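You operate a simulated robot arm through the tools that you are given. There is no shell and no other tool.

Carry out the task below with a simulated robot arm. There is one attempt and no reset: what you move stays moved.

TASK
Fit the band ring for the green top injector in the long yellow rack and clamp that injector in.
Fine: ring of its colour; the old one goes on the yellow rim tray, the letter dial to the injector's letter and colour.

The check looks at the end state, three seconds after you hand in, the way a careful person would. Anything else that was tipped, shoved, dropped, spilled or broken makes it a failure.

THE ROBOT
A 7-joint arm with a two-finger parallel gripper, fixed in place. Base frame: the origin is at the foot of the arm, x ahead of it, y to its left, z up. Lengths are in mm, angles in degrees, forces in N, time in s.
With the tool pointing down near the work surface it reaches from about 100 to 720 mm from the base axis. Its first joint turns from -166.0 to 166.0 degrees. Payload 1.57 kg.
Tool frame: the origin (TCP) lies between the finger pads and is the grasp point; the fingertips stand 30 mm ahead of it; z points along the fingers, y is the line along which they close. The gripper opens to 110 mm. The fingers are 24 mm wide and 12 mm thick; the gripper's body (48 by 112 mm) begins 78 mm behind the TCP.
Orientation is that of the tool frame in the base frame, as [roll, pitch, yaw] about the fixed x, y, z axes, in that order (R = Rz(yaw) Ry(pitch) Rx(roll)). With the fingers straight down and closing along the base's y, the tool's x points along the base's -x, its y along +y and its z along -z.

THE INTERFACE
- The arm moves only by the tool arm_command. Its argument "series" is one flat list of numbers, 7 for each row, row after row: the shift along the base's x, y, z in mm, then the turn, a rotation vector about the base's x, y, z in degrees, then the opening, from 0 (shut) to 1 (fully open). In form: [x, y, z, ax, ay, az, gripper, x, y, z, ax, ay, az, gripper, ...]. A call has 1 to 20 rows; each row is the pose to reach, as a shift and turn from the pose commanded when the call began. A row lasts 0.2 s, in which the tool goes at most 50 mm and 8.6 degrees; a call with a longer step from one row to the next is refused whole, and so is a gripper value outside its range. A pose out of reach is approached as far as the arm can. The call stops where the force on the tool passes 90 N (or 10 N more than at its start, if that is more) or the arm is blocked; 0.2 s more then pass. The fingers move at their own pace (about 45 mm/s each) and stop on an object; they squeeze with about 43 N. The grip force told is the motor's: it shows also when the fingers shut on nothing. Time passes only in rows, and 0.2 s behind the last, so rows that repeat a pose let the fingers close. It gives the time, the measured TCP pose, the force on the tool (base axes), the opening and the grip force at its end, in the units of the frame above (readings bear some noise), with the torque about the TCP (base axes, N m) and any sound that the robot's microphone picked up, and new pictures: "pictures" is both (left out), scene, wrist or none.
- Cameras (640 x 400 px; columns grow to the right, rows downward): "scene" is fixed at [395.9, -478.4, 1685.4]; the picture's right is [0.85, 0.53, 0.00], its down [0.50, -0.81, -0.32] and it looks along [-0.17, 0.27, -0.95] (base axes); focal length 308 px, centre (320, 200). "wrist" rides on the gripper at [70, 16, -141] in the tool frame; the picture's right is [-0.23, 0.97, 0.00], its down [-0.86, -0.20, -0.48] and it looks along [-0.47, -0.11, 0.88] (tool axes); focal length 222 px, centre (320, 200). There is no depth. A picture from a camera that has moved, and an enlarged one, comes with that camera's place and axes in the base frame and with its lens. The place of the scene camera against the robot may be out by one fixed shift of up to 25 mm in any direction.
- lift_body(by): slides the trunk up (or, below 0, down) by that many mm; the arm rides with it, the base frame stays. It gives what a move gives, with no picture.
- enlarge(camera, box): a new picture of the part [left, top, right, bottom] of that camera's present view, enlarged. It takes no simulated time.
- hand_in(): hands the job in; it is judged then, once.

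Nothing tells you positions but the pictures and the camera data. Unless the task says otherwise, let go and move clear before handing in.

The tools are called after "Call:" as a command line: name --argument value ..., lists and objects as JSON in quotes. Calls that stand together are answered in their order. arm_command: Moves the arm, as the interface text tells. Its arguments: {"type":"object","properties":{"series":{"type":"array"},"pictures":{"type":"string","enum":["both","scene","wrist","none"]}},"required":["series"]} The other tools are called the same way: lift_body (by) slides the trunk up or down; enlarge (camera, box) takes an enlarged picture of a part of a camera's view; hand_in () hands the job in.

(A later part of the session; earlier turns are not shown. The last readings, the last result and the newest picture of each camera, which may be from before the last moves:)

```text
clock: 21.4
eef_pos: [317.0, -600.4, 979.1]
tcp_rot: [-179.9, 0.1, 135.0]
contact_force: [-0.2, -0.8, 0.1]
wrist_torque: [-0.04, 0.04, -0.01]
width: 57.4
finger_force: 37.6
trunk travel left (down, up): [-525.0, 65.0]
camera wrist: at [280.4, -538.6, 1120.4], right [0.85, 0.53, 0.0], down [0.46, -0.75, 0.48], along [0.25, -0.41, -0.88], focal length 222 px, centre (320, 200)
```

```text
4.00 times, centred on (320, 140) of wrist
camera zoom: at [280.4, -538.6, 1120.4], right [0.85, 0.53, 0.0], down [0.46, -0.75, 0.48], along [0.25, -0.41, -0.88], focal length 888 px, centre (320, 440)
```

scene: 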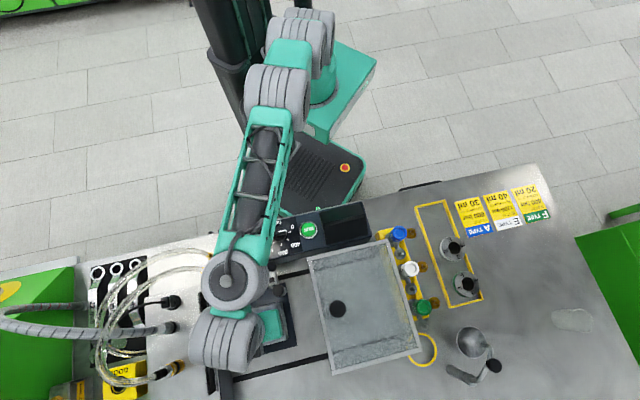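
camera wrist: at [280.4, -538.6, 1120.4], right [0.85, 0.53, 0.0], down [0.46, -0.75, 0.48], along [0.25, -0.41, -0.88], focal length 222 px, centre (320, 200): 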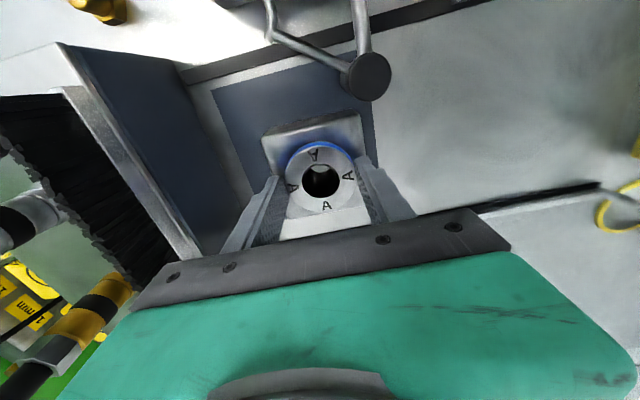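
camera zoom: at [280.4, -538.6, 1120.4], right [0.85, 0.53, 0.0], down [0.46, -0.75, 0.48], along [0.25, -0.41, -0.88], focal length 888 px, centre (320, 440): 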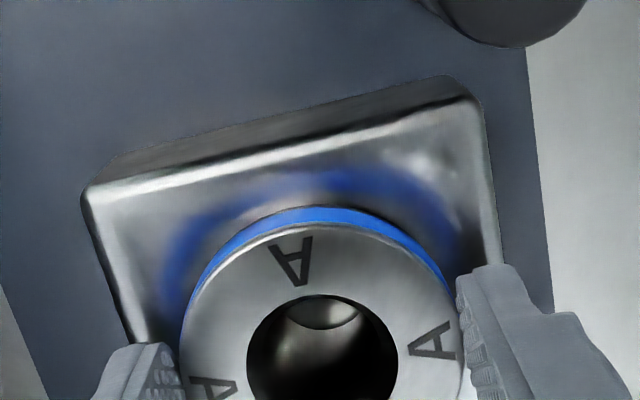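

Ring A is held (57.4 mm) with negligible side force. Lifting straight up slowly.

Call:
arm_command --series '[0, 0, 4, 0, 0, 0, 0.3, 0, 0, 10, 0, 0, 0, 0.3, 0, 0, 18, 0, 0, 0, 0.3, 0, 0, 30, 0, 0, 0, 0.3, 0, 0, 60, 0, 0, 0, 0.3, 0, 0, 100, 0, 0, 0, 0.3]' --pictures "wrist"

Call:
enlarge --camera "wrist" --box '[220, 50, 412, 170]'

Call:
enlarge --camera "wrist" --box '[240, 100, 400, 200]'

```text
clock: 22.8
eef_pos: [318.2, -598.1, 1077.7]
tcp_rot: [180.0, -0.1, 135.0]
contact_force: [-0.8, -0.4, -2.1]
wrist_torque: [0.0, 0.01, 0.0]
width: 57.0
finger_force: 43.0
trunk travel left (down, up): [-525.0, 65.0]
camera wrist: at [280.9, -538.0, 1219.4], right [0.85, 0.53, 0.0], down [0.46, -0.75, 0.48], along [0.25, -0.41, -0.88], focal length 222 px, centre (320, 200)
```

wrist: 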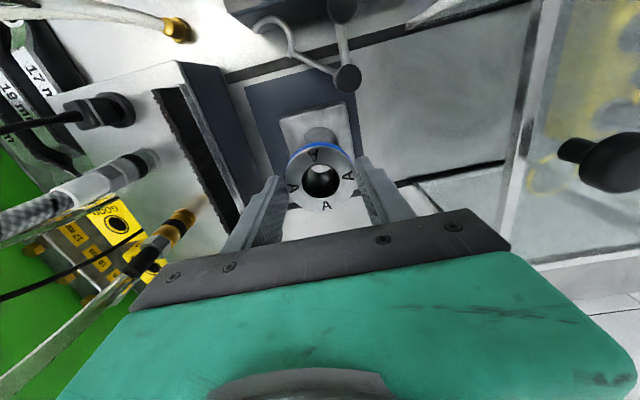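

```text
3.33 times, centred on (316, 110) of wrist
camera zoom: at [280.9, -538.0, 1219.4], right [0.85, 0.53, 0.0], down [0.46, -0.75, 0.48], along [0.25, -0.41, -0.88], focal length 740 px, centre (333, 500)
```

zoom: 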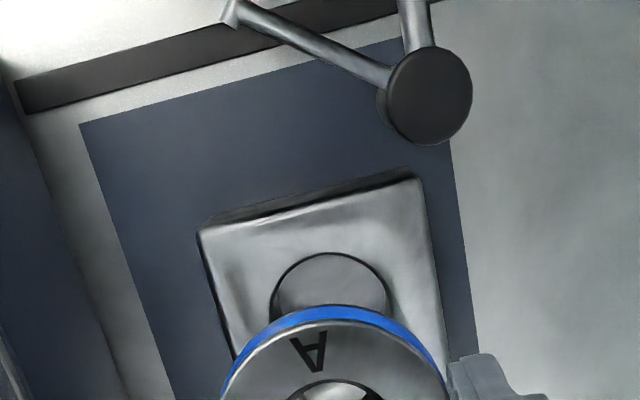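

```text
4.00 times, centred on (320, 150) of wrist
camera zoom: at [280.9, -538.0, 1219.4], right [0.85, 0.53, 0.0], down [0.46, -0.75, 0.48], along [0.25, -0.41, -0.88], focal length 888 px, centre (320, 400)
```

zoom: 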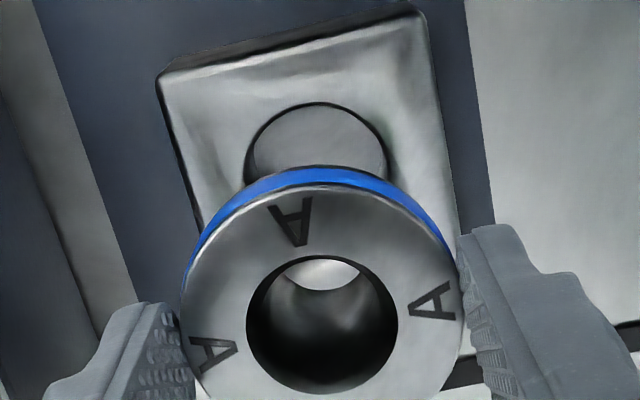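

The ring has a wide head and a narrower shank that sits in the pocket. I'll carry it high over to the empty end of the yellow-rimmed tray and look there before lowering.

Call:
arm_command --series '[0, 0, 40, 0, 0, 0, 0.3, 0, 0, 80, 0, 0, 0, 0.3, 15, 29, 100, 0, 0, 0, 0.3, 33, 65, 100, 0, 0, 0, 0.3, 52, 101, 100, 0, 0, 0, 0.3, 71, 137, 100, 0, 0, 0, 0.3, 90, 173, 100, 0, 0, 0, 0.3, 109, 209, 100, 0, 0, 0, 0.3, 128, 245, 100, 0, 0, 0, 0.3, 147, 281, 100, 0, 0, 0, 0.3, 166, 317, 100, 0, 0, 0, 0.3, 180, 345, 100, 0, 0, 0, 0.3]'

Call:
enlarge --camera "wrist" --box '[220, 0, 540, 200]'

```text
clock: 23.7
eef_pos: [339.2, -558.4, 1172.0]
tcp_rot: [-179.6, 1.2, 135.7]
contact_force: [11.4, -20.5, -34.8]
wrist_torque: [0.29, 0.55, -0.24]
width: 57.2
finger_force: 42.9
out of reach, approached as far as the arm can: row 1, 2, 3, 4
trunk travel left (down, up): [-525.0, 65.0]
stopped in row 4: the force on the tool passed its limit at 169 N (the readings are from after the stop); the commanded pose is now the measured one
camera wrist: at [299.2, -495.6, 1310.1], right [0.84, 0.54, 0.0], down [0.47, -0.73, 0.5], along [0.27, -0.42, -0.87], focal length 222 px, centre (320, 200)
```

scene: 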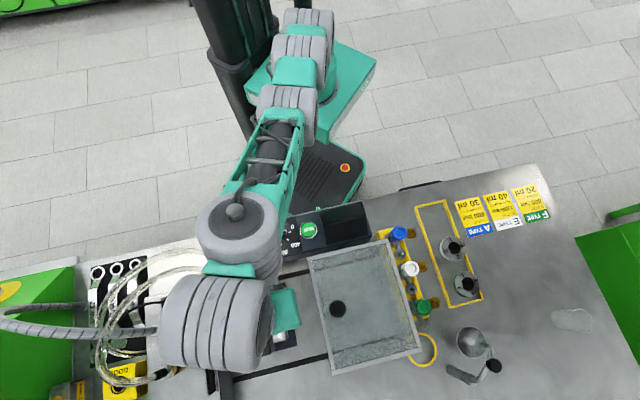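
wrist: 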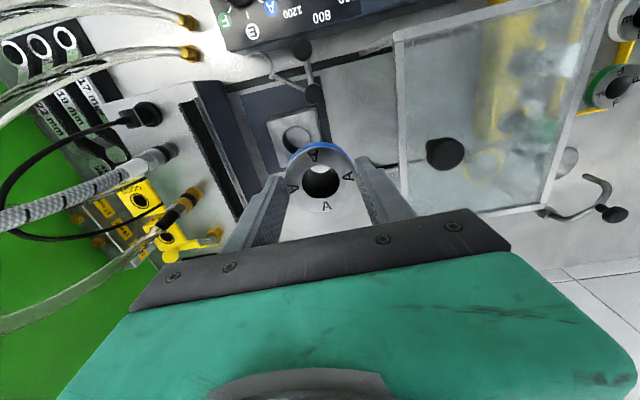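

```text
2.00 times, centred on (380, 100) of wrist
camera zoom: at [299.2, -495.6, 1310.1], right [0.84, 0.54, 0.0], down [0.47, -0.73, 0.5], along [0.27, -0.42, -0.87], focal length 444 px, centre (200, 400)
```

zoom: 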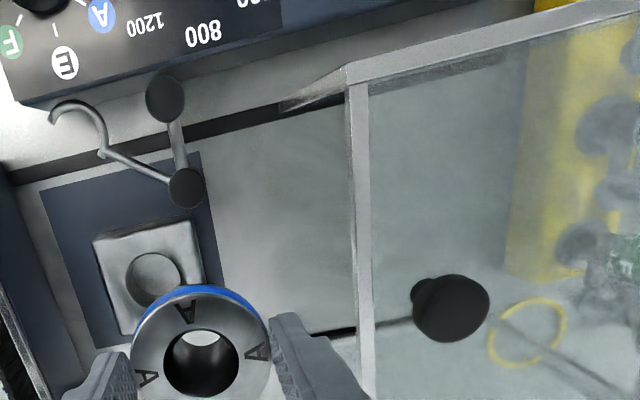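

The arm hit its reach limit and jerked; the ring is still held and nothing was touched. I'll continue inside the reachable zone with smaller steps.

Call:
arm_command --series '[0, 0, -5, 0, 0, 0, 0.3, 3, 15, -12, 0, 0, 0, 0.3, 8, 40, -20, 0, 0, 0, 0.3, 18, 70, -22, 0, 0, 0, 0.3, 30, 100, -22, 0, 0, 0, 0.3, 45, 130, -22, 0, 0, 0, 0.3, 60, 160, -22, 0, 0, 0, 0.3, 75, 190, -22, 0, 0, 0, 0.3]' --pictures "wrist"

```text
clock: 24.1
eef_pos: [339.9, -560.2, 1165.6]
tcp_rot: [-179.3, 1.7, 135.8]
contact_force: [9.2, -15.2, -26.7]
wrist_torque: [0.27, 0.4, -0.14]
width: 57.0
finger_force: 43.0
out of reach, approached as far as the arm can: row 2
trunk travel left (down, up): [-525.0, 65.0]
stopped in row 2: the force on the tool passed its limit at 123 N (the readings are from after the stop); the commanded pose is now the measured one
camera wrist: at [300.5, -496.9, 1305.0], right [0.84, 0.54, 0.0], down [0.47, -0.72, 0.51], along [0.27, -0.43, -0.86], focal length 222 px, centre (320, 200)
```

wrist: 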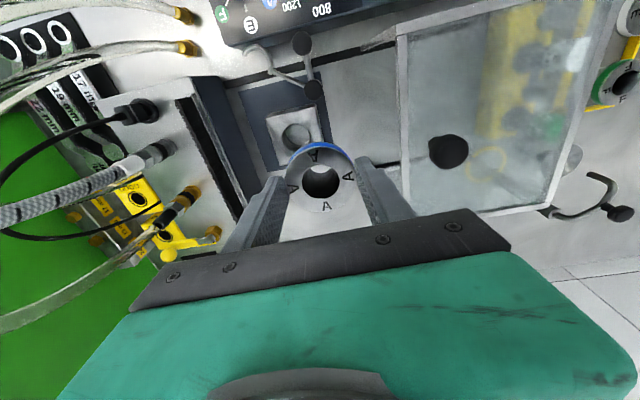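

Still at the reach boundary; I'll ease down and inward first.

Call:
arm_command --series '[0, 0, -3, 0, 0, 0, 0.3, -1, 2, -8, 0, 0, 0, 0.3, -3, 5, -15, 0, 0, 0, 0.3, -6, 10, -25, 0, 0, 0, 0.3]' --pictures "none"

```text
clock: 24.5
eef_pos: [341.4, -565.9, 1163.5]
tcp_rot: [-179.1, 2.4, 135.8]
contact_force: [9.1, -16.5, -28.0]
wrist_torque: [0.25, 0.44, -0.17]
width: 57.2
finger_force: 43.2
trunk travel left (down, up): [-525.0, 65.0]
stopped in row 1: the force on the tool passed its limit at 118 N (the readings are from after the stop); the commanded pose is now the measured one
```

Something is giving a steady push on the tool. I'll look closely before moving again.

Call:
enlarge --camera "scene" --box '[140, 180, 380, 330]'

Call:
enlarge --camera "scene" --box '[180, 20, 340, 120]'

Call:
enlarge --camera "scene" --box '[120, 250, 360, 400]'

```text
2.67 times, centred on (260, 255) of scene
camera zoom: at [395.9, -478.4, 1685.4], right [0.85, 0.53, 0.0], down [0.5, -0.81, -0.32], along [-0.17, 0.27, -0.95], focal length 822 px, centre (480, 53)
```

zoom: 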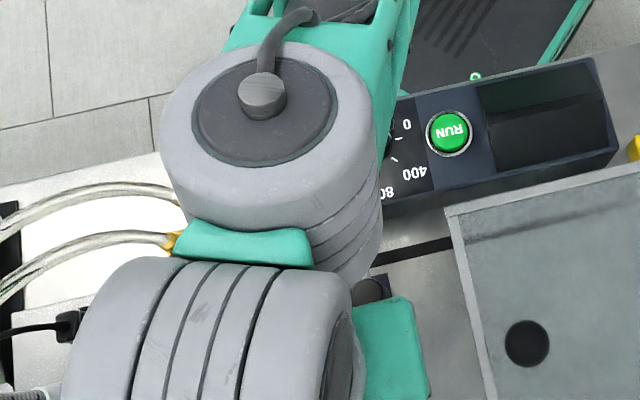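

```text
4.00 times, centred on (260, 70) of scene
camera zoom: at [395.9, -478.4, 1685.4], right [0.85, 0.53, 0.0], down [0.5, -0.81, -0.32], along [-0.17, 0.27, -0.95], focal length 1233 px, centre (560, 720)
```

zoom: 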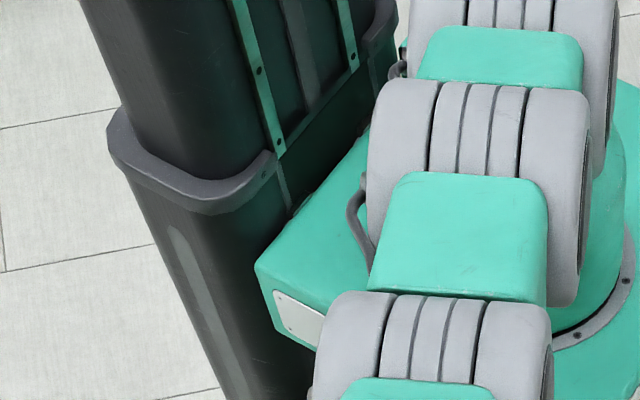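

```text
2.67 times, centred on (240, 325) of scene
camera zoom: at [395.9, -478.4, 1685.4], right [0.85, 0.53, 0.0], down [0.5, -0.81, -0.32], along [-0.17, 0.27, -0.95], focal length 822 px, centre (533, -133)
```

zoom: 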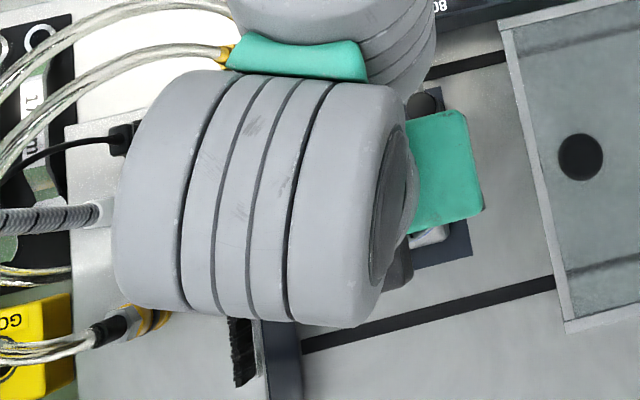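

The force direction (outward, along the arm) fits a fully stretched arm rather than a collision. I'll pull the tool inward toward the base and level it again.

Call:
arm_command --series '[-8, 14, -2, 0, 0, 0, 0.3, -18, 31, -4, 0, 0, 0, 0.3, -28, 48, -8, 0.8, 0.4, 0, 0.3, -38, 65, -12, 1.6, 0.8, 0, 0.3, -43, 73, -16, 2.3, 1.1, -0.8, 0.3]' --pictures "none"

```text
clock: 24.8
eef_pos: [343.7, -567.9, 1164.8]
tcp_rot: [-178.7, 3.4, 135.8]
contact_force: [10.5, -19.3, -30.0]
wrist_torque: [0.3, 0.41, -0.15]
width: 57.3
finger_force: 43.2
out of reach, approached as far as the arm can: row 1
trunk travel left (down, up): [-525.0, 65.0]
stopped in row 1: the force on the tool passed its limit at 162 N (the readings are from after the stop); the commanded pose is now the measured one
```

The line of the force passes right through the wrist camera (at 122°, i.e. facing the forearm): the camera housing is pressing on the forearm. I'll follow the push outward/down and turn the yaw so the camera swings clear.

Call:
arm_command --series '[3, -5, -6, 0, 0, -4, 0.3, 5, -9, -14, 0, 0, -10, 0.3, 5, -9, -24, 0, 0, -16, 0.3, 5, -9, -34, 0, 0, -22, 0.3]' --pictures "none"

```text
clock: 25.8
eef_pos: [348.0, -575.2, 1132.1]
tcp_rot: [-178.7, 3.4, 113.6]
contact_force: [0.8, 0.6, -1.0]
wrist_torque: [0.02, 0.02, 0.01]
width: 57.2
finger_force: 42.6
trunk travel left (down, up): [-525.0, 65.0]
```

The camera is free now. I'll level the tool, turn to yaw 85 and carry the ring around the robot side of the tall cover (its top is near z 1110).

Call:
arm_command --series '[-25, 15, 0, 1.8, 0.1, -8, 0.3, -50, 32, 3, 3.6, -0.4, -16, 0.3, -80, 55, 6, 3.6, -0.6, -24, 0.3, -100, 85, 10, 3.59, -0.74, -28.6, 0.3, -113, 120, 10, 3.59, -0.74, -28.6, 0.3, -113, 160, 10, 3.59, -0.74, -28.6, 0.3, -98, 205, 10, 3.59, -0.74, -28.6, 0.3, -73, 245, 10, 3.59, -0.74, -28.6, 0.3, -38, 280, 10, 3.59, -0.74, -28.6, 0.3, -3, 313, 10, 3.59, -0.74, -28.6, 0.3, 32, 343, 10, 3.59, -0.74, -28.6, 0.3, 72, 370, 10, 3.59, -0.74, -28.6, 0.3, 105, 390, 10, 3.59, -0.74, -28.6, 0.3]'

```text
clock: 28.6
eef_pos: [467.2, -470.6, 1125.1]
tcp_rot: [-179.9, -0.6, 84.6]
contact_force: [-60.6, 32.5, -2.9]
wrist_torque: [1.66, 1.51, -2.49]
width: 92.4
finger_force: 32.0
out of reach, approached as far as the arm can: row 1, 2, 3, 4, 5, 6, 7, 8, 9, 10, 11, 12, 13
trunk travel left (down, up): [-525.0, 65.0]
camera wrist: at [491.5, -404.3, 1266.2], right [0.95, -0.32, -0.01], down [-0.28, -0.84, 0.47], along [-0.15, -0.44, -0.88], focal length 222 px, centre (320, 200)
```

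scene: 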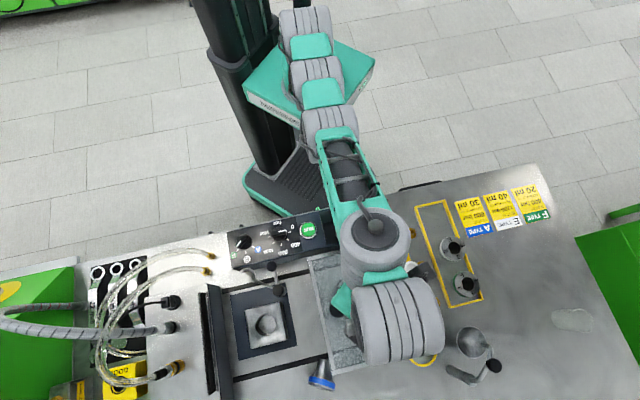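
wrist: 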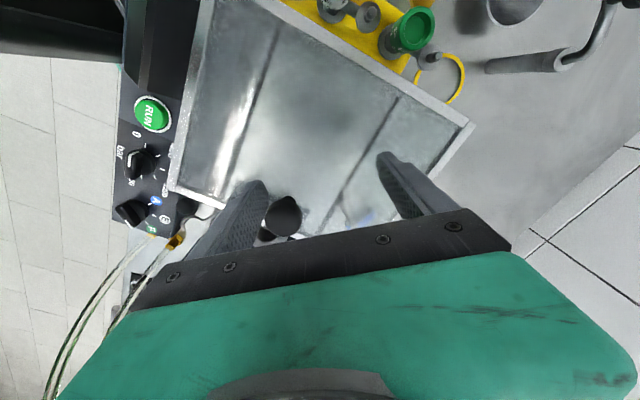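

The arm did not follow the path (it reported out of reach throughout), and the ring has been dropped near the front of the cover. I'll look carefully before doing anything.

Call:
enlarge --camera "scene" --box '[250, 300, 410, 400]'

Call:
enlarge --camera "scene" --box '[230, 220, 470, 370]'

Call:
enlarge --camera "wrist" --box '[160, 100, 480, 300]'

```text
4.00 times, centred on (330, 350) of scene
camera zoom: at [395.9, -478.4, 1685.4], right [0.85, 0.53, 0.0], down [0.5, -0.81, -0.32], along [-0.17, 0.27, -0.95], focal length 1233 px, centre (280, -400)
```

zoom: 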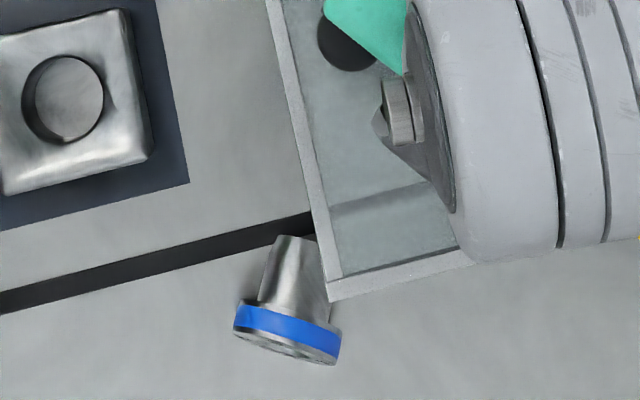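

```text
2.67 times, centred on (350, 295) of scene
camera zoom: at [395.9, -478.4, 1685.4], right [0.85, 0.53, 0.0], down [0.5, -0.81, -0.32], along [-0.17, 0.27, -0.95], focal length 822 px, centre (240, -53)
```

zoom: 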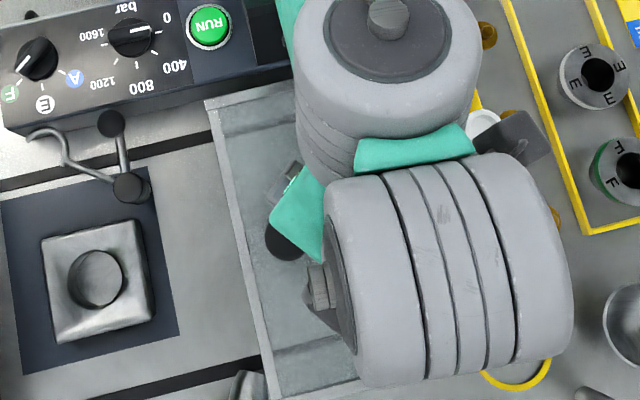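

```text
2.00 times, centred on (320, 200) of wrist
camera zoom: at [491.5, -404.3, 1266.2], right [0.95, -0.32, -0.01], down [-0.28, -0.84, 0.47], along [-0.15, -0.44, -0.88], focal length 444 px, centre (320, 200)
```

zoom: 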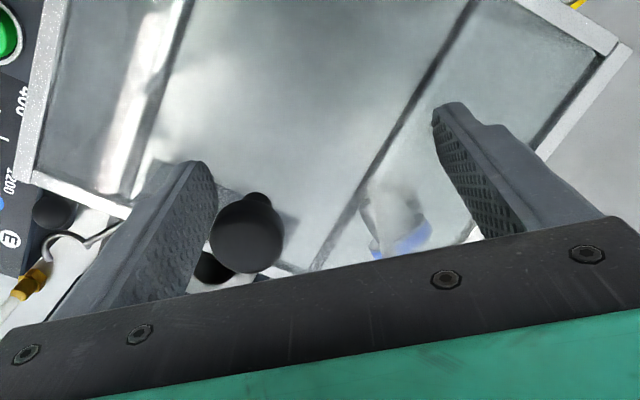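

The ring lies on its side by the cover's front-left corner, recoverable; the cover itself has not moved. A finger is pressed against the cover's knob, so first I'll open the gripper to relieve the force.

Call:
arm_command --series '[0, 0, 0, 0, 0, 0, 0.95]' --pictures "wrist"

```text
clock: 29.0
eef_pos: [475.4, -475.5, 1122.9]
tcp_rot: [179.8, 0.1, 85.1]
contact_force: [-1.0, 0.4, -0.4]
wrist_torque: [0.01, -0.05, -0.02]
width: 103.8
finger_force: 0.0
trunk travel left (down, up): [-525.0, 65.0]
camera wrist: at [498.4, -407.0, 1264.1], right [0.95, -0.31, 0.0], down [-0.27, -0.83, 0.48], along [-0.15, -0.46, -0.88], focal length 222 px, centre (320, 200)
```

wrist: 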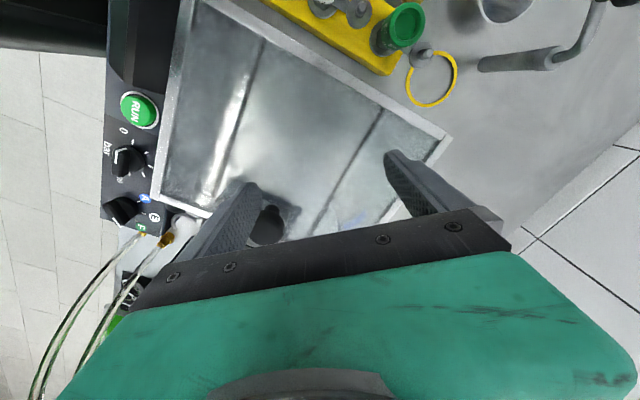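

Force is gone and the knob sits loosely between the open fingers. I'll test moving inward (+y) in small steps.

Call:
arm_command --series '[0, 5, 2, 0, 0, 0, 0.95, 0, 10, 5, 0, 0, 0, 0.95, 0, 16, 8, 0, 0, 0, 0.95]' --pictures "none"

```text
clock: 29.8
eef_pos: [475.4, -470.0, 1135.9]
tcp_rot: [179.9, 0.0, 85.2]
contact_force: [-0.2, -0.9, -0.2]
wrist_torque: [-0.02, -0.01, 0.0]
width: 104.5
finger_force: 0.1
trunk travel left (down, up): [-525.0, 65.0]
```

Call:
arm_command --series '[0, 10, 0, 0, 0, 0, 0.95, 0, 20, 0, 0, 0, 0, 0.95, 0, 30, 0, 0, 0, 0, 0.95, 0, 30, 0, 0, 0, 0, 0.95]' --pictures "none"

```text
clock: 30.8
eef_pos: [474.6, -443.5, 1137.2]
tcp_rot: [179.9, 0.1, 85.2]
contact_force: [-0.6, -0.3, 0.5]
wrist_torque: [-0.02, -0.01, 0.02]
width: 104.5
finger_force: 0.1
out of reach, approached as far as the arm can: row 1, 2, 3
trunk travel left (down, up): [-525.0, 65.0]
```

The arm is moving properly again; near full stretch it just needs slow rows. The ring is too far out (~r 778) for a vertical grasp, so I'll go back via the robot side and view it from above the fixture.

Call:
arm_command --series '[-5, 15, 5, 0, 0, 0, 0.95, -15, 30, 12, 0, 0, 0, 0.95, -25, 45, 20, 0, 0, 0, 0.95, -40, 60, 25, 0, 0, 0, 0.95, -60, 75, 25, 0, 0, 0, 0.95, -80, 90, 25, 0, 0, 0, 0.9, -80, 90, 25, 0, 0, 0, 0.9]' --pictures "wrist"

```text
clock: 32.4
eef_pos: [394.2, -355.2, 1164.3]
tcp_rot: [180.0, 0.0, 85.3]
contact_force: [0.2, 0.0, 0.5]
wrist_torque: [0.0, -0.02, -0.04]
width: 99.1
finger_force: 0.0
trunk travel left (down, up): [-525.0, 65.0]
camera wrist: at [415.6, -287.2, 1304.8], right [0.95, -0.31, 0.0], down [-0.27, -0.83, 0.48], along [-0.15, -0.46, -0.88], focal length 222 px, centre (320, 200)
```

wrist: 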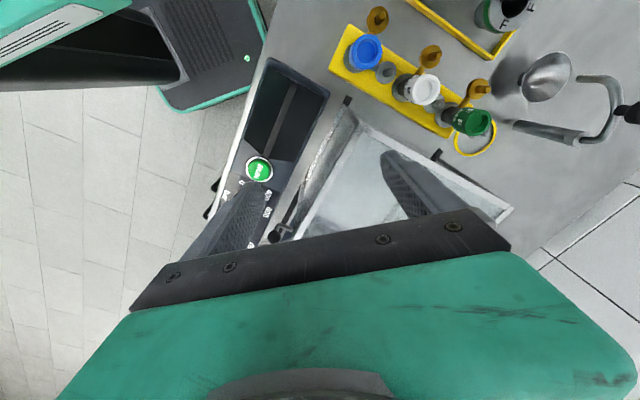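

Call:
enlarge --camera "wrist" --box '[320, 0, 560, 150]'

Call:
enlarge --camera "wrist" --box '[410, 60, 538, 140]'

Call:
enlarge --camera "wrist" --box '[450, 40, 640, 160]'

```text
2.67 times, centred on (440, 75) of wrist
camera zoom: at [415.6, -287.2, 1304.8], right [0.95, -0.31, 0.0], down [-0.27, -0.83, 0.48], along [-0.15, -0.46, -0.88], focal length 592 px, centre (0, 533)
```

zoom: 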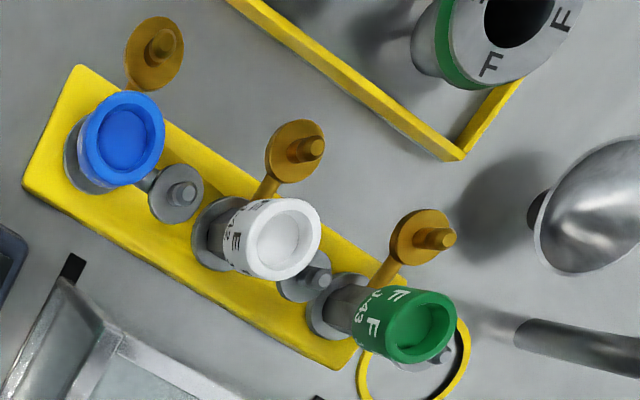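

```text
5.00 times, centred on (474, 100) of wrist
camera zoom: at [415.6, -287.2, 1304.8], right [0.95, -0.31, 0.0], down [-0.27, -0.83, 0.48], along [-0.15, -0.46, -0.88], focal length 1111 px, centre (-450, 700)
```

zoom: 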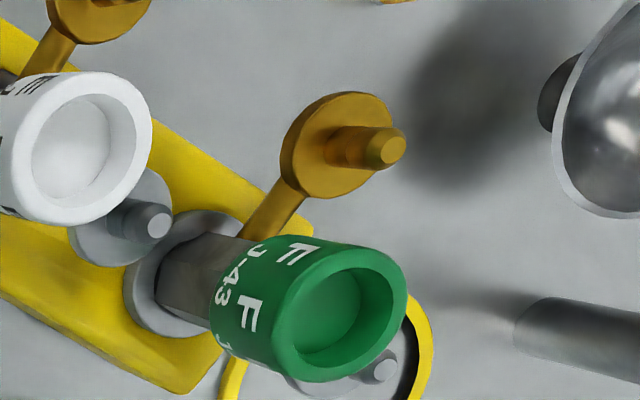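

```text
3.33 times, centred on (545, 100) of wrist
camera zoom: at [415.6, -287.2, 1304.8], right [0.95, -0.31, 0.0], down [-0.27, -0.83, 0.48], along [-0.15, -0.46, -0.88], focal length 740 px, centre (-430, 533)
```

zoom: 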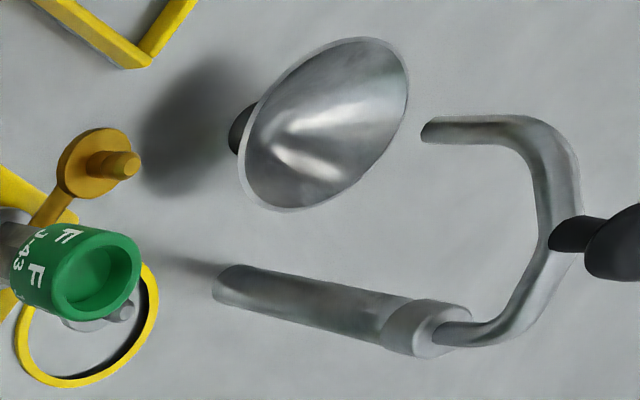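

The green injector is labelled F (J-43), matching the F ring and dial. Now I'll travel back to see the fallen ring with yaw 180.

Call:
arm_command --series '[-40, -5, -5, 0, 0, 0, 0.9, -80, -15, -15, 0, 0, 0, 0.9, -115, -35, -25, 0, 0, 8, 0.9, -140, -65, -35, 0, 0, 16, 0.9, -145, -85, -35, 0, 0, 24, 0.9, -145, -90, -35, 0, 0, 32, 0.9, -145, -95, -35, 0, 0, 40, 0.9, -145, -95, -35, 0, 0, 48, 0.9, -145, -95, -35, 0, 0, 56, 0.9, -145, -95, -35, 0, 0, 64, 0.9, -145, -95, -35, 0, 0, 72, 0.9, -145, -95, -35, 0, 0, 80, 0.9, -145, -95, -35, 0, 0, 88, 0.9, -145, -95, -35, 0, 0, 95, 0.9]' --pictures "none"

Call:
arm_command --series '[10, -30, 0, 0, 0, 0, 0.9, 20, -60, 0, 0, 0, 0, 0.9, 40, -85, 0, 0, 0, 0, 0.9, 60, -105, 0, 0, 0, 0, 0.9, 60, -105, 0, 0, 0, 0, 0.9]'

Call:
enlarge --camera "wrist" --box '[240, 130, 400, 230]'

```text
clock: 35.4
eef_pos: [248.0, -451.1, 1127.6]
tcp_rot: [179.9, 0.0, -179.7]
contact_force: [-0.4, -0.8, -0.2]
wrist_torque: [0.0, -0.03, 0.0]
width: 99.1
finger_force: 0.0
trunk travel left (down, up): [-525.0, 65.0]
```

```text
clock: 36.6
eef_pos: [310.2, -556.2, 1129.0]
tcp_rot: [180.0, -0.1, -179.8]
contact_force: [-0.2, -0.5, -0.5]
wrist_torque: [0.03, 0.02, -0.01]
width: 99.2
finger_force: 0.0
trunk travel left (down, up): [-525.0, 65.0]
camera wrist: at [240.7, -540.2, 1270.3], right [0.22, 0.97, 0.0], down [0.86, -0.2, 0.48], along [0.47, -0.11, -0.88], focal length 222 px, centre (320, 200)
```

scene: 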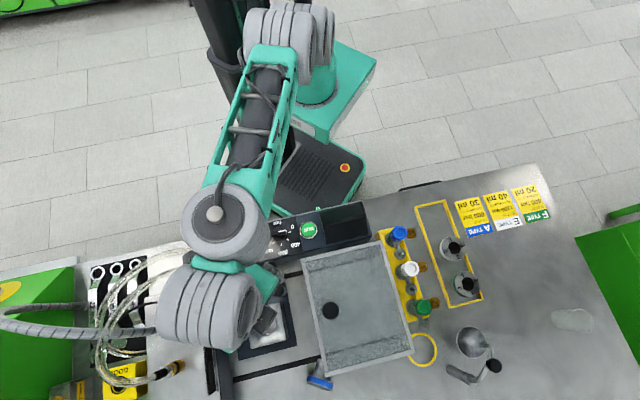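
wrist: 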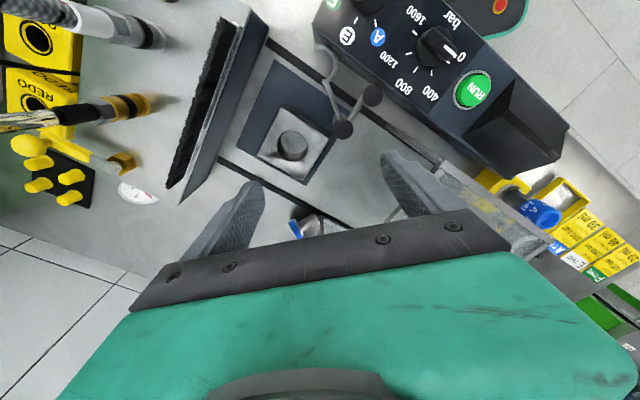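

```text
4.00 times, centred on (320, 180) of wrist
camera zoom: at [240.7, -540.2, 1270.3], right [0.22, 0.97, 0.0], down [0.86, -0.2, 0.48], along [0.47, -0.11, -0.88], focal length 888 px, centre (320, 280)
```

zoom: 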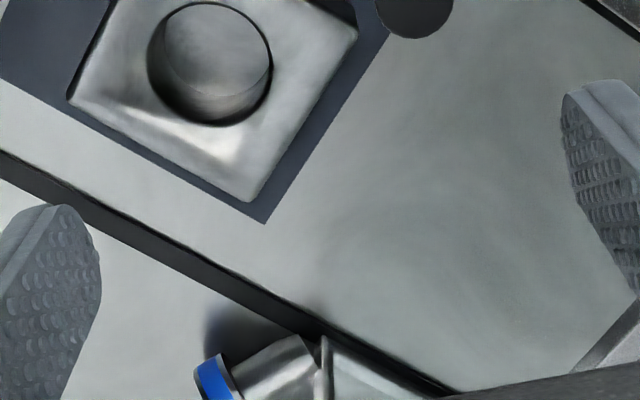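

The fallen ring is visible between fingers at the lower edge. I suspect the sliding cover has shifted slightly; I'll zoom the scene to compare with the start.

Call:
enlarge --camera "scene" --box '[220, 200, 380, 300]'

Call:
enlarge --camera "scene" --box '[370, 290, 546, 400]'

Call:
enlarge --camera "scene" --box '[190, 270, 370, 382]'

Call:
enlarge --camera "scene" --box '[290, 340, 386, 400]'

```text
4.00 times, centred on (300, 250) of scene
camera zoom: at [395.9, -478.4, 1685.4], right [0.85, 0.53, 0.0], down [0.5, -0.81, -0.32], along [-0.17, 0.27, -0.95], focal length 1233 px, centre (400, 0)
```

zoom: 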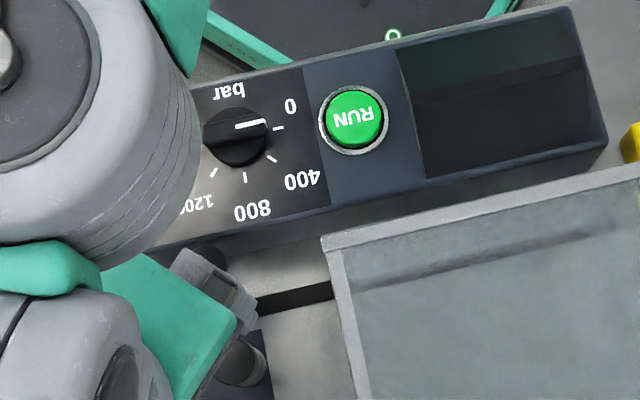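

```text
3.64 times, centred on (458, 345) of scene
camera zoom: at [395.9, -478.4, 1685.4], right [0.85, 0.53, 0.0], down [0.5, -0.81, -0.32], along [-0.17, 0.27, -0.95], focal length 1120 px, centre (-182, -327)
```

zoom: 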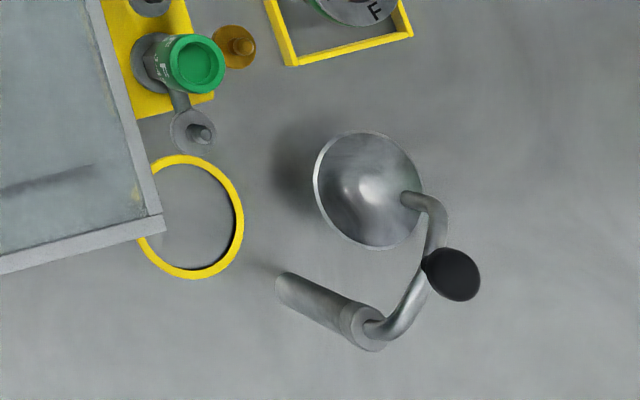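

```text
3.56 times, centred on (280, 326) of scene
camera zoom: at [395.9, -478.4, 1685.4], right [0.85, 0.53, 0.0], down [0.5, -0.81, -0.32], along [-0.17, 0.27, -0.95], focal length 1096 px, centre (462, -248)
```

zoom: 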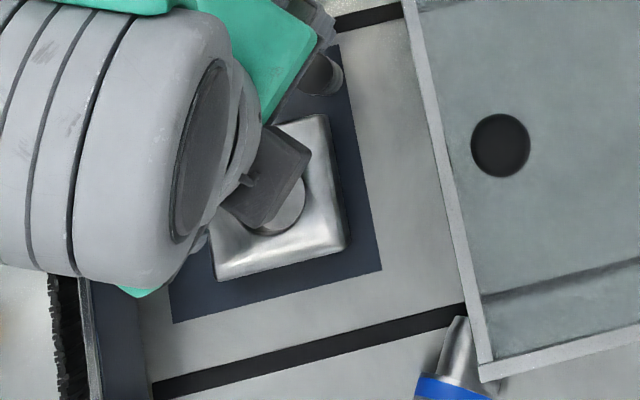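

```text
6.67 times, centred on (338, 370) of scene
camera zoom: at [395.9, -478.4, 1685.4], right [0.85, 0.53, 0.0], down [0.5, -0.81, -0.32], along [-0.17, 0.27, -0.95], focal length 2054 px, centre (200, -933)
```

zoom: 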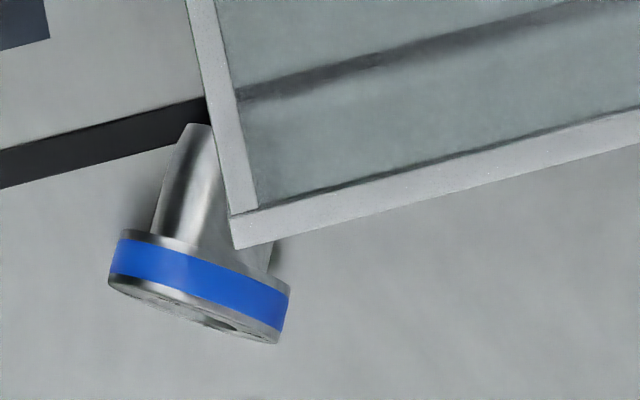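

The cover slid about 13 mm left along its rails. I'll put it back by pushing its knob gently (+45° direction) with closed fingers, checking against the first picture. First I'll close and position beside the knob.

Call:
arm_command --series '[0, 0, 5, 0, 0, 0, 0, 20, 5, 10, 0, 0, 0, 0, 40, 12, 10, 0, 0, 0, 0, 60, 20, 10, 0, 0, 0, 0, 70, 24, 10, 0, 0, 0, 0, 70, 24, 10, 0, 0, 0, 0]'

Call:
enlarge --camera "wrist" --box '[240, 100, 480, 250]'

Call:
enlarge --camera "scene" --box '[270, 240, 430, 340]'

```text
clock: 38.0
eef_pos: [378.2, -532.6, 1139.2]
tcp_rot: [180.0, 0.0, -179.8]
contact_force: [0.7, 1.1, -0.1]
wrist_torque: [0.02, -0.02, 0.0]
width: 0.2
finger_force: 14.2
trunk travel left (down, up): [-525.0, 65.0]
camera wrist: at [309.5, -515.4, 1280.0], right [0.22, 0.97, 0.0], down [0.86, -0.2, 0.48], along [0.47, -0.11, -0.88], focal length 222 px, centre (320, 200)
```

scene: 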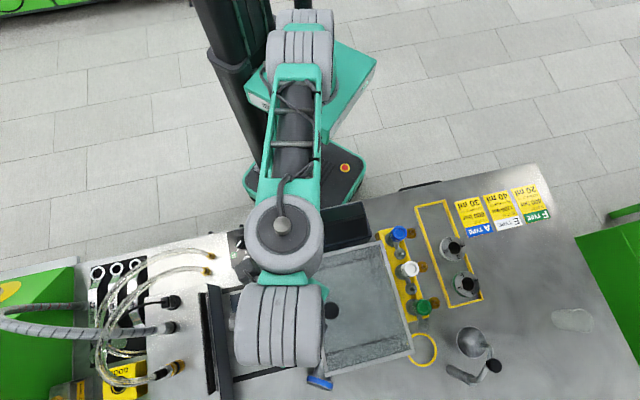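
wrist: 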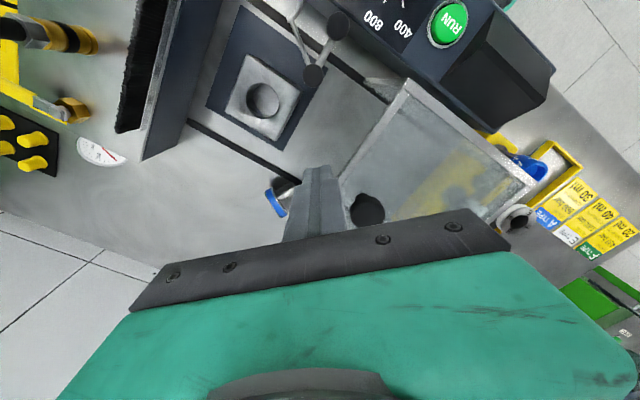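

```text
2.67 times, centred on (360, 175) of wrist
camera zoom: at [309.5, -515.4, 1280.0], right [0.22, 0.97, 0.0], down [0.86, -0.2, 0.48], along [0.47, -0.11, -0.88], focal length 592 px, centre (213, 267)
```

zoom: 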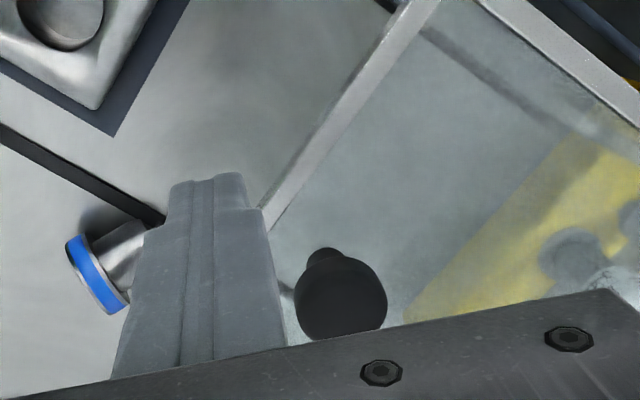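

```text
4.00 times, centred on (350, 290) of scene
camera zoom: at [395.9, -478.4, 1685.4], right [0.85, 0.53, 0.0], down [0.5, -0.81, -0.32], along [-0.17, 0.27, -0.95], focal length 1233 px, centre (200, -160)
```

zoom: 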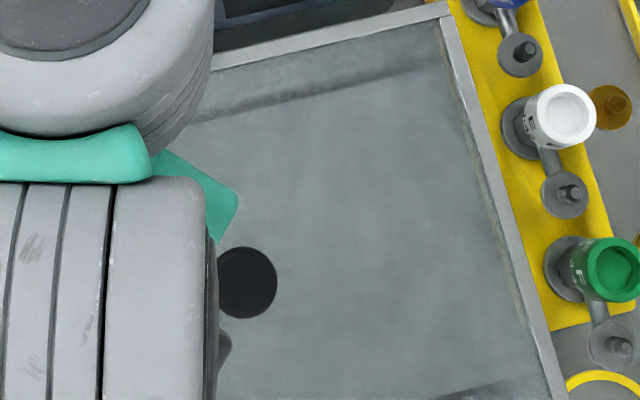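

Knob is at about (419,-498,1115). I'll turn the tool +45° so a flat finger face meets it, then approach along the rail direction.

Call:
arm_command --series '[-2, -3, 0, 0, 0, 8, 0, -3, -5, 0, 0, 0, 16, 0, -3, -5, 0, 0, 0, 24, 0, -3, -5, 0, 0, 0, 32, 0, -3, -5, 0, 0, 0, 40, 0, -3, -5, 0, 0, 0, 45, 0, -3, -5, 0, 0, 0, 45, 0]'

Call:
enlarge --camera "wrist" --box '[240, 100, 480, 250]'

```text
clock: 39.6
eef_pos: [376.1, -536.9, 1138.1]
tcp_rot: [180.0, 0.0, -134.8]
contact_force: [0.8, 0.2, 0.1]
wrist_torque: [-0.01, 0.03, -0.01]
width: 0.0
finger_force: 21.2
trunk travel left (down, up): [-525.0, 65.0]
camera wrist: at [315.5, -574.7, 1279.5], right [-0.53, 0.85, 0.0], down [0.74, 0.47, 0.48], along [0.41, 0.26, -0.88], focal length 222 px, centre (320, 200)
```

scene: 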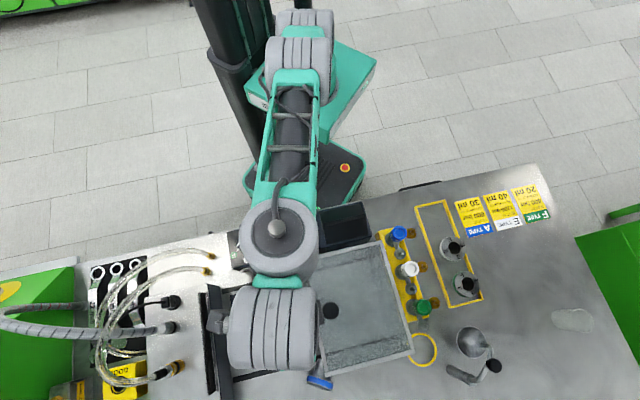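
wrist: 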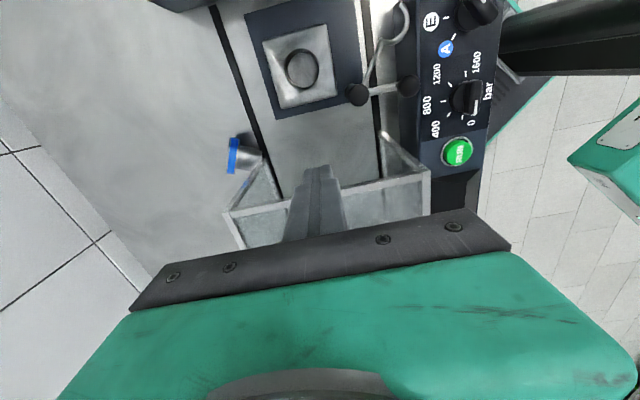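

```text
2.67 times, centred on (360, 175) of wrist
camera zoom: at [315.5, -574.7, 1279.5], right [-0.53, 0.85, 0.0], down [0.74, 0.47, 0.48], along [0.41, 0.26, -0.88], focal length 592 px, centre (213, 267)
```

zoom: 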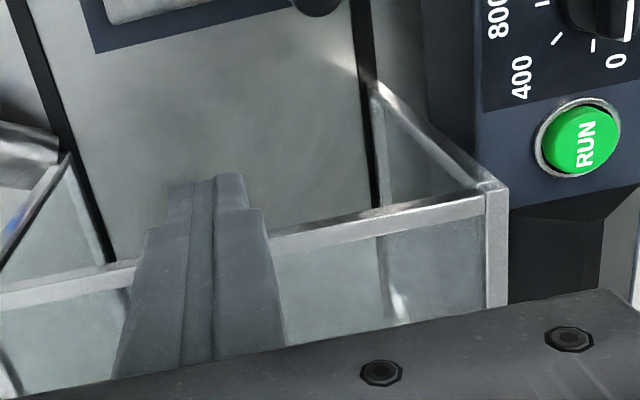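

The cover is an open frame on this side, with the fingers just left of it. Pushing along +45° by ~42 mm in small steps.

Call:
arm_command --series '[6, 6, 0, 0, 0, 0, 0, 12, 12, 0, 0, 0, 0, 0, 18, 18, 0, 0, 0, 0, 0, 22, 22, 0, 0, 0, 0, 0, 25, 25, 0, 0, 0, 0, 0, 28, 28, 0, 0, 0, 0, 0, 28, 28, 0, 0, 0, 0, 0]' --pictures "scene"

Call:
enlarge --camera "scene" --box '[370, 290, 546, 400]'

Call:
enlarge --camera "scene" --box '[190, 270, 370, 382]'

```text
clock: 41.2
eef_pos: [404.0, -507.5, 1138.3]
tcp_rot: [-179.9, 0.0, -134.8]
contact_force: [-0.8, -0.1, 0.6]
wrist_torque: [-0.04, 0.02, 0.0]
width: 0.1
finger_force: 21.4
trunk travel left (down, up): [-525.0, 65.0]
```

scene: 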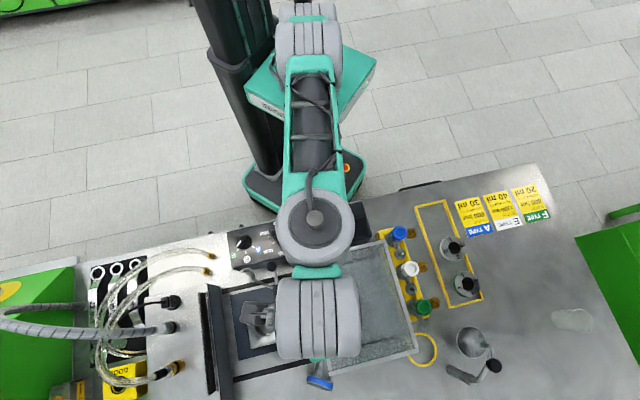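

```text
3.64 times, centred on (458, 345) of scene
camera zoom: at [395.9, -478.4, 1685.4], right [0.85, 0.53, 0.0], down [0.5, -0.81, -0.32], along [-0.17, 0.27, -0.95], focal length 1120 px, centre (-182, -327)
```

zoom: 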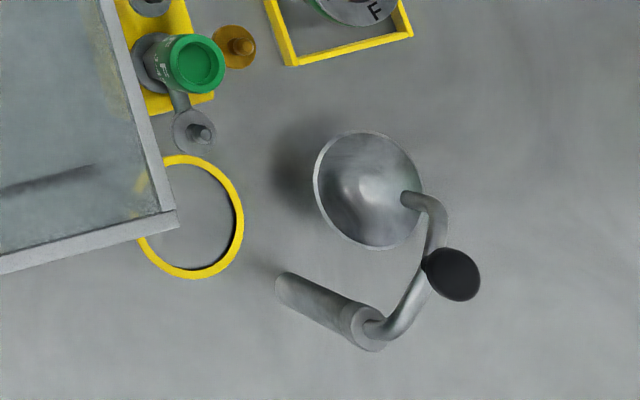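

```text
3.56 times, centred on (280, 326) of scene
camera zoom: at [395.9, -478.4, 1685.4], right [0.85, 0.53, 0.0], down [0.5, -0.81, -0.32], along [-0.17, 0.27, -0.95], focal length 1096 px, centre (462, -248)
```

zoom: 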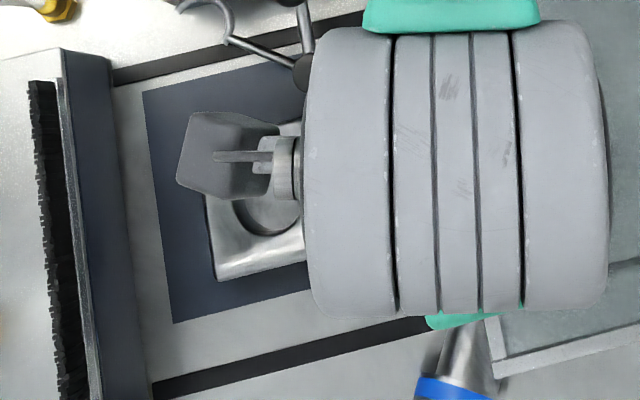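

Cover has moved a bit over half-way back. Pushing 6 mm more.

Call:
arm_command --series '[2, 2, 0, 0, 0, 0, 0, 4.3, 4.3, 0, 0, 0, 0, 0, 4.3, 4.3, 0, 0, 0, 0, 0]' --pictures "none"

Call:
enlarge --camera "scene" --box '[370, 290, 546, 400]'

```text
clock: 42.0
eef_pos: [407.5, -505.2, 1138.5]
tcp_rot: [180.0, 0.1, -134.8]
contact_force: [-2.5, -1.5, 0.1]
wrist_torque: [-0.03, 0.13, 0.01]
width: 0.0
finger_force: 21.1
trunk travel left (down, up): [-525.0, 65.0]
```

```text
3.64 times, centred on (458, 345) of scene
camera zoom: at [395.9, -478.4, 1685.4], right [0.85, 0.53, 0.0], down [0.5, -0.81, -0.32], along [-0.17, 0.27, -0.95], focal length 1120 px, centre (-182, -327)
```

zoom: 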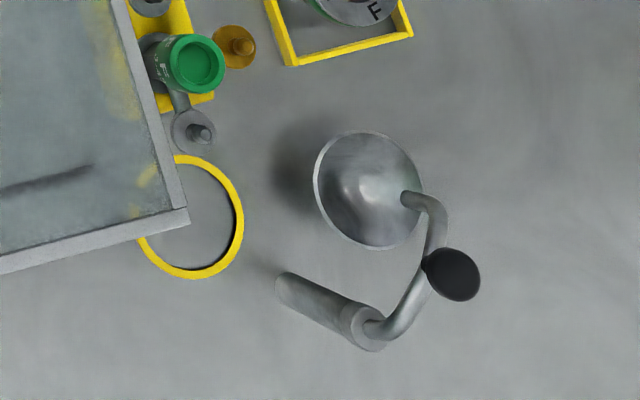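

The cover is exactly back at its starting place (matches the first picture). Now I'll back off from the knob and set the tool up for dragging the fallen ring out from beside the cover: yaw first, then a tilt.

Call:
arm_command --series '[-8, -8, 0, 0, 0, 0, 0, -20, -20, 0, 0, 0, 0, 0, -40, -40, -5, 0, 0, 5, 0, -58, -60, -10, 0, 0, 10, 0, -63, -65, -15, 0, 0, 15, 0, -63, -65, -15, 0, 0, 15, 0]' --pictures "none"

Call:
enlarge --camera "scene" --box '[370, 290, 546, 400]'

Call:
arm_command --series '[0, 0, 0, -4, -6.9, 0, 0, 0, 0, 0, -8, -13.9, 0, 0, 0, 0, 0, -12, -20.8, 0, 0, 0, 0, 0, -16, -27.7, 0, 0, 0, 0, 0, -20, -34.6, 0, 0, 0, 0, 0, -20, -34.6, 0, 0]'

```text
clock: 43.4
eef_pos: [345.5, -570.6, 1123.8]
tcp_rot: [-180.0, 0.0, -119.7]
contact_force: [-0.1, 0.3, 0.1]
wrist_torque: [0.04, -0.02, 0.04]
width: 0.0
finger_force: 20.9
trunk travel left (down, up): [-525.0, 65.0]
```

```text
3.64 times, centred on (458, 345) of scene
camera zoom: at [395.9, -478.4, 1685.4], right [0.85, 0.53, 0.0], down [0.5, -0.81, -0.32], along [-0.17, 0.27, -0.95], focal length 1120 px, centre (-182, -327)
```

zoom: 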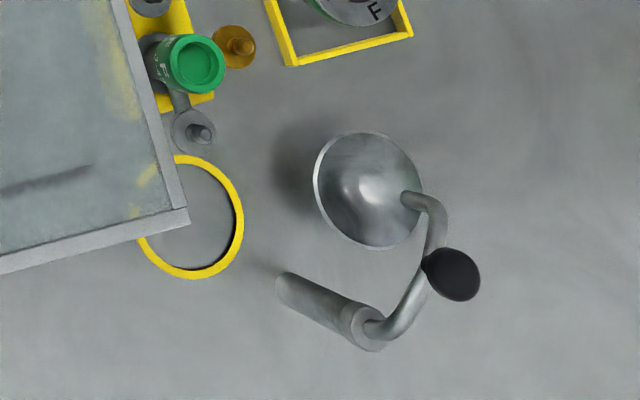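

```text
clock: 44.8
eef_pos: [427.1, -560.2, 1208.9]
tcp_rot: [-149.9, -0.1, -122.0]
contact_force: [0.1, -1.3, 0.4]
wrist_torque: [0.03, -0.02, 0.02]
width: 0.0
finger_force: 21.1
out of reach, approached as far as the arm can: row 1, 2, 3, 4, 5, 6
trunk travel left (down, up): [-525.0, 65.0]
camera wrist: at [318.5, -573.1, 1322.7], right [-0.59, 0.64, -0.49], down [0.4, 0.76, 0.51], along [0.7, 0.11, -0.71], focal length 222 px, centre (320, 200)
```

scene: 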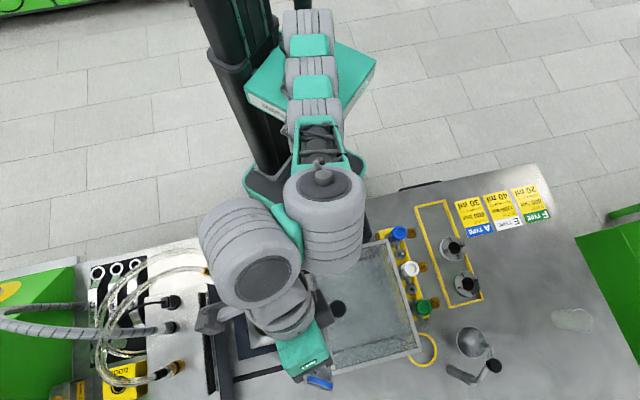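
wrist: 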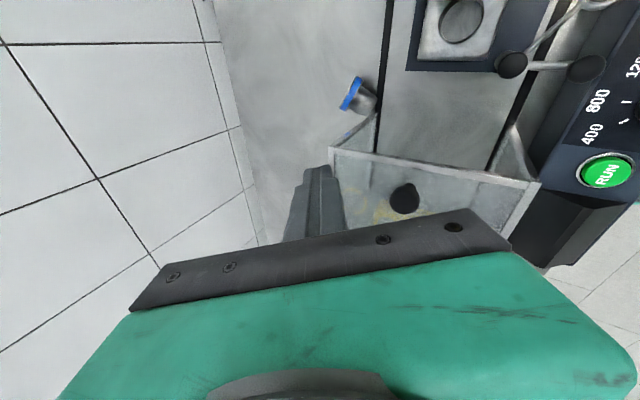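

The tool took a ~30° tilt with azimuth −32°, which may be enough. I'll move carefully toward a point beyond the ring, still above it.

Call:
arm_command --series '[4, -8, -20, 0, 0, 0, 0, 8, -15, -40, 0, 0, 0, 0, 12, -22, -60, 0, 0, 0, 0, 18, -30, -80, 0, 0, 0, 0, 24, -38, -100, 0, 0, 0, 0, 24, -38, -100, 0, 0, 0, 0]'

```text
clock: 46.2
eef_pos: [433.1, -557.3, 1197.1]
tcp_rot: [-150.7, -0.2, -122.2]
contact_force: [-0.6, 0.3, 0.5]
wrist_torque: [0.06, 0.01, 0.03]
width: 0.1
finger_force: 21.1
out of reach, approached as far as the arm can: row 1, 2, 3, 4, 5, 6
trunk travel left (down, up): [-525.0, 65.0]
camera wrist: at [326.3, -571.5, 1312.4], right [-0.6, 0.64, -0.48], down [0.41, 0.76, 0.51], along [0.69, 0.11, -0.72], focal length 222 px, centre (320, 200)
```

scene: 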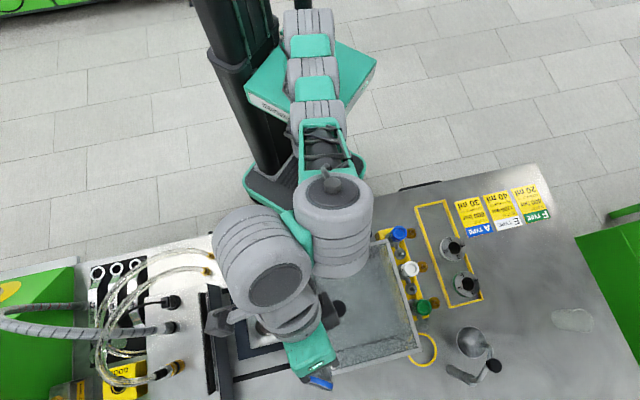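
wrist: 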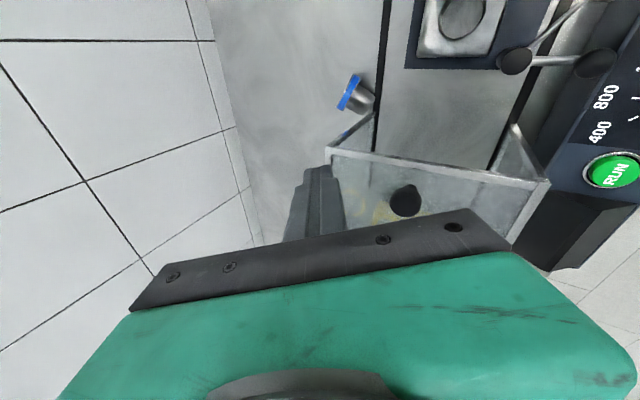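

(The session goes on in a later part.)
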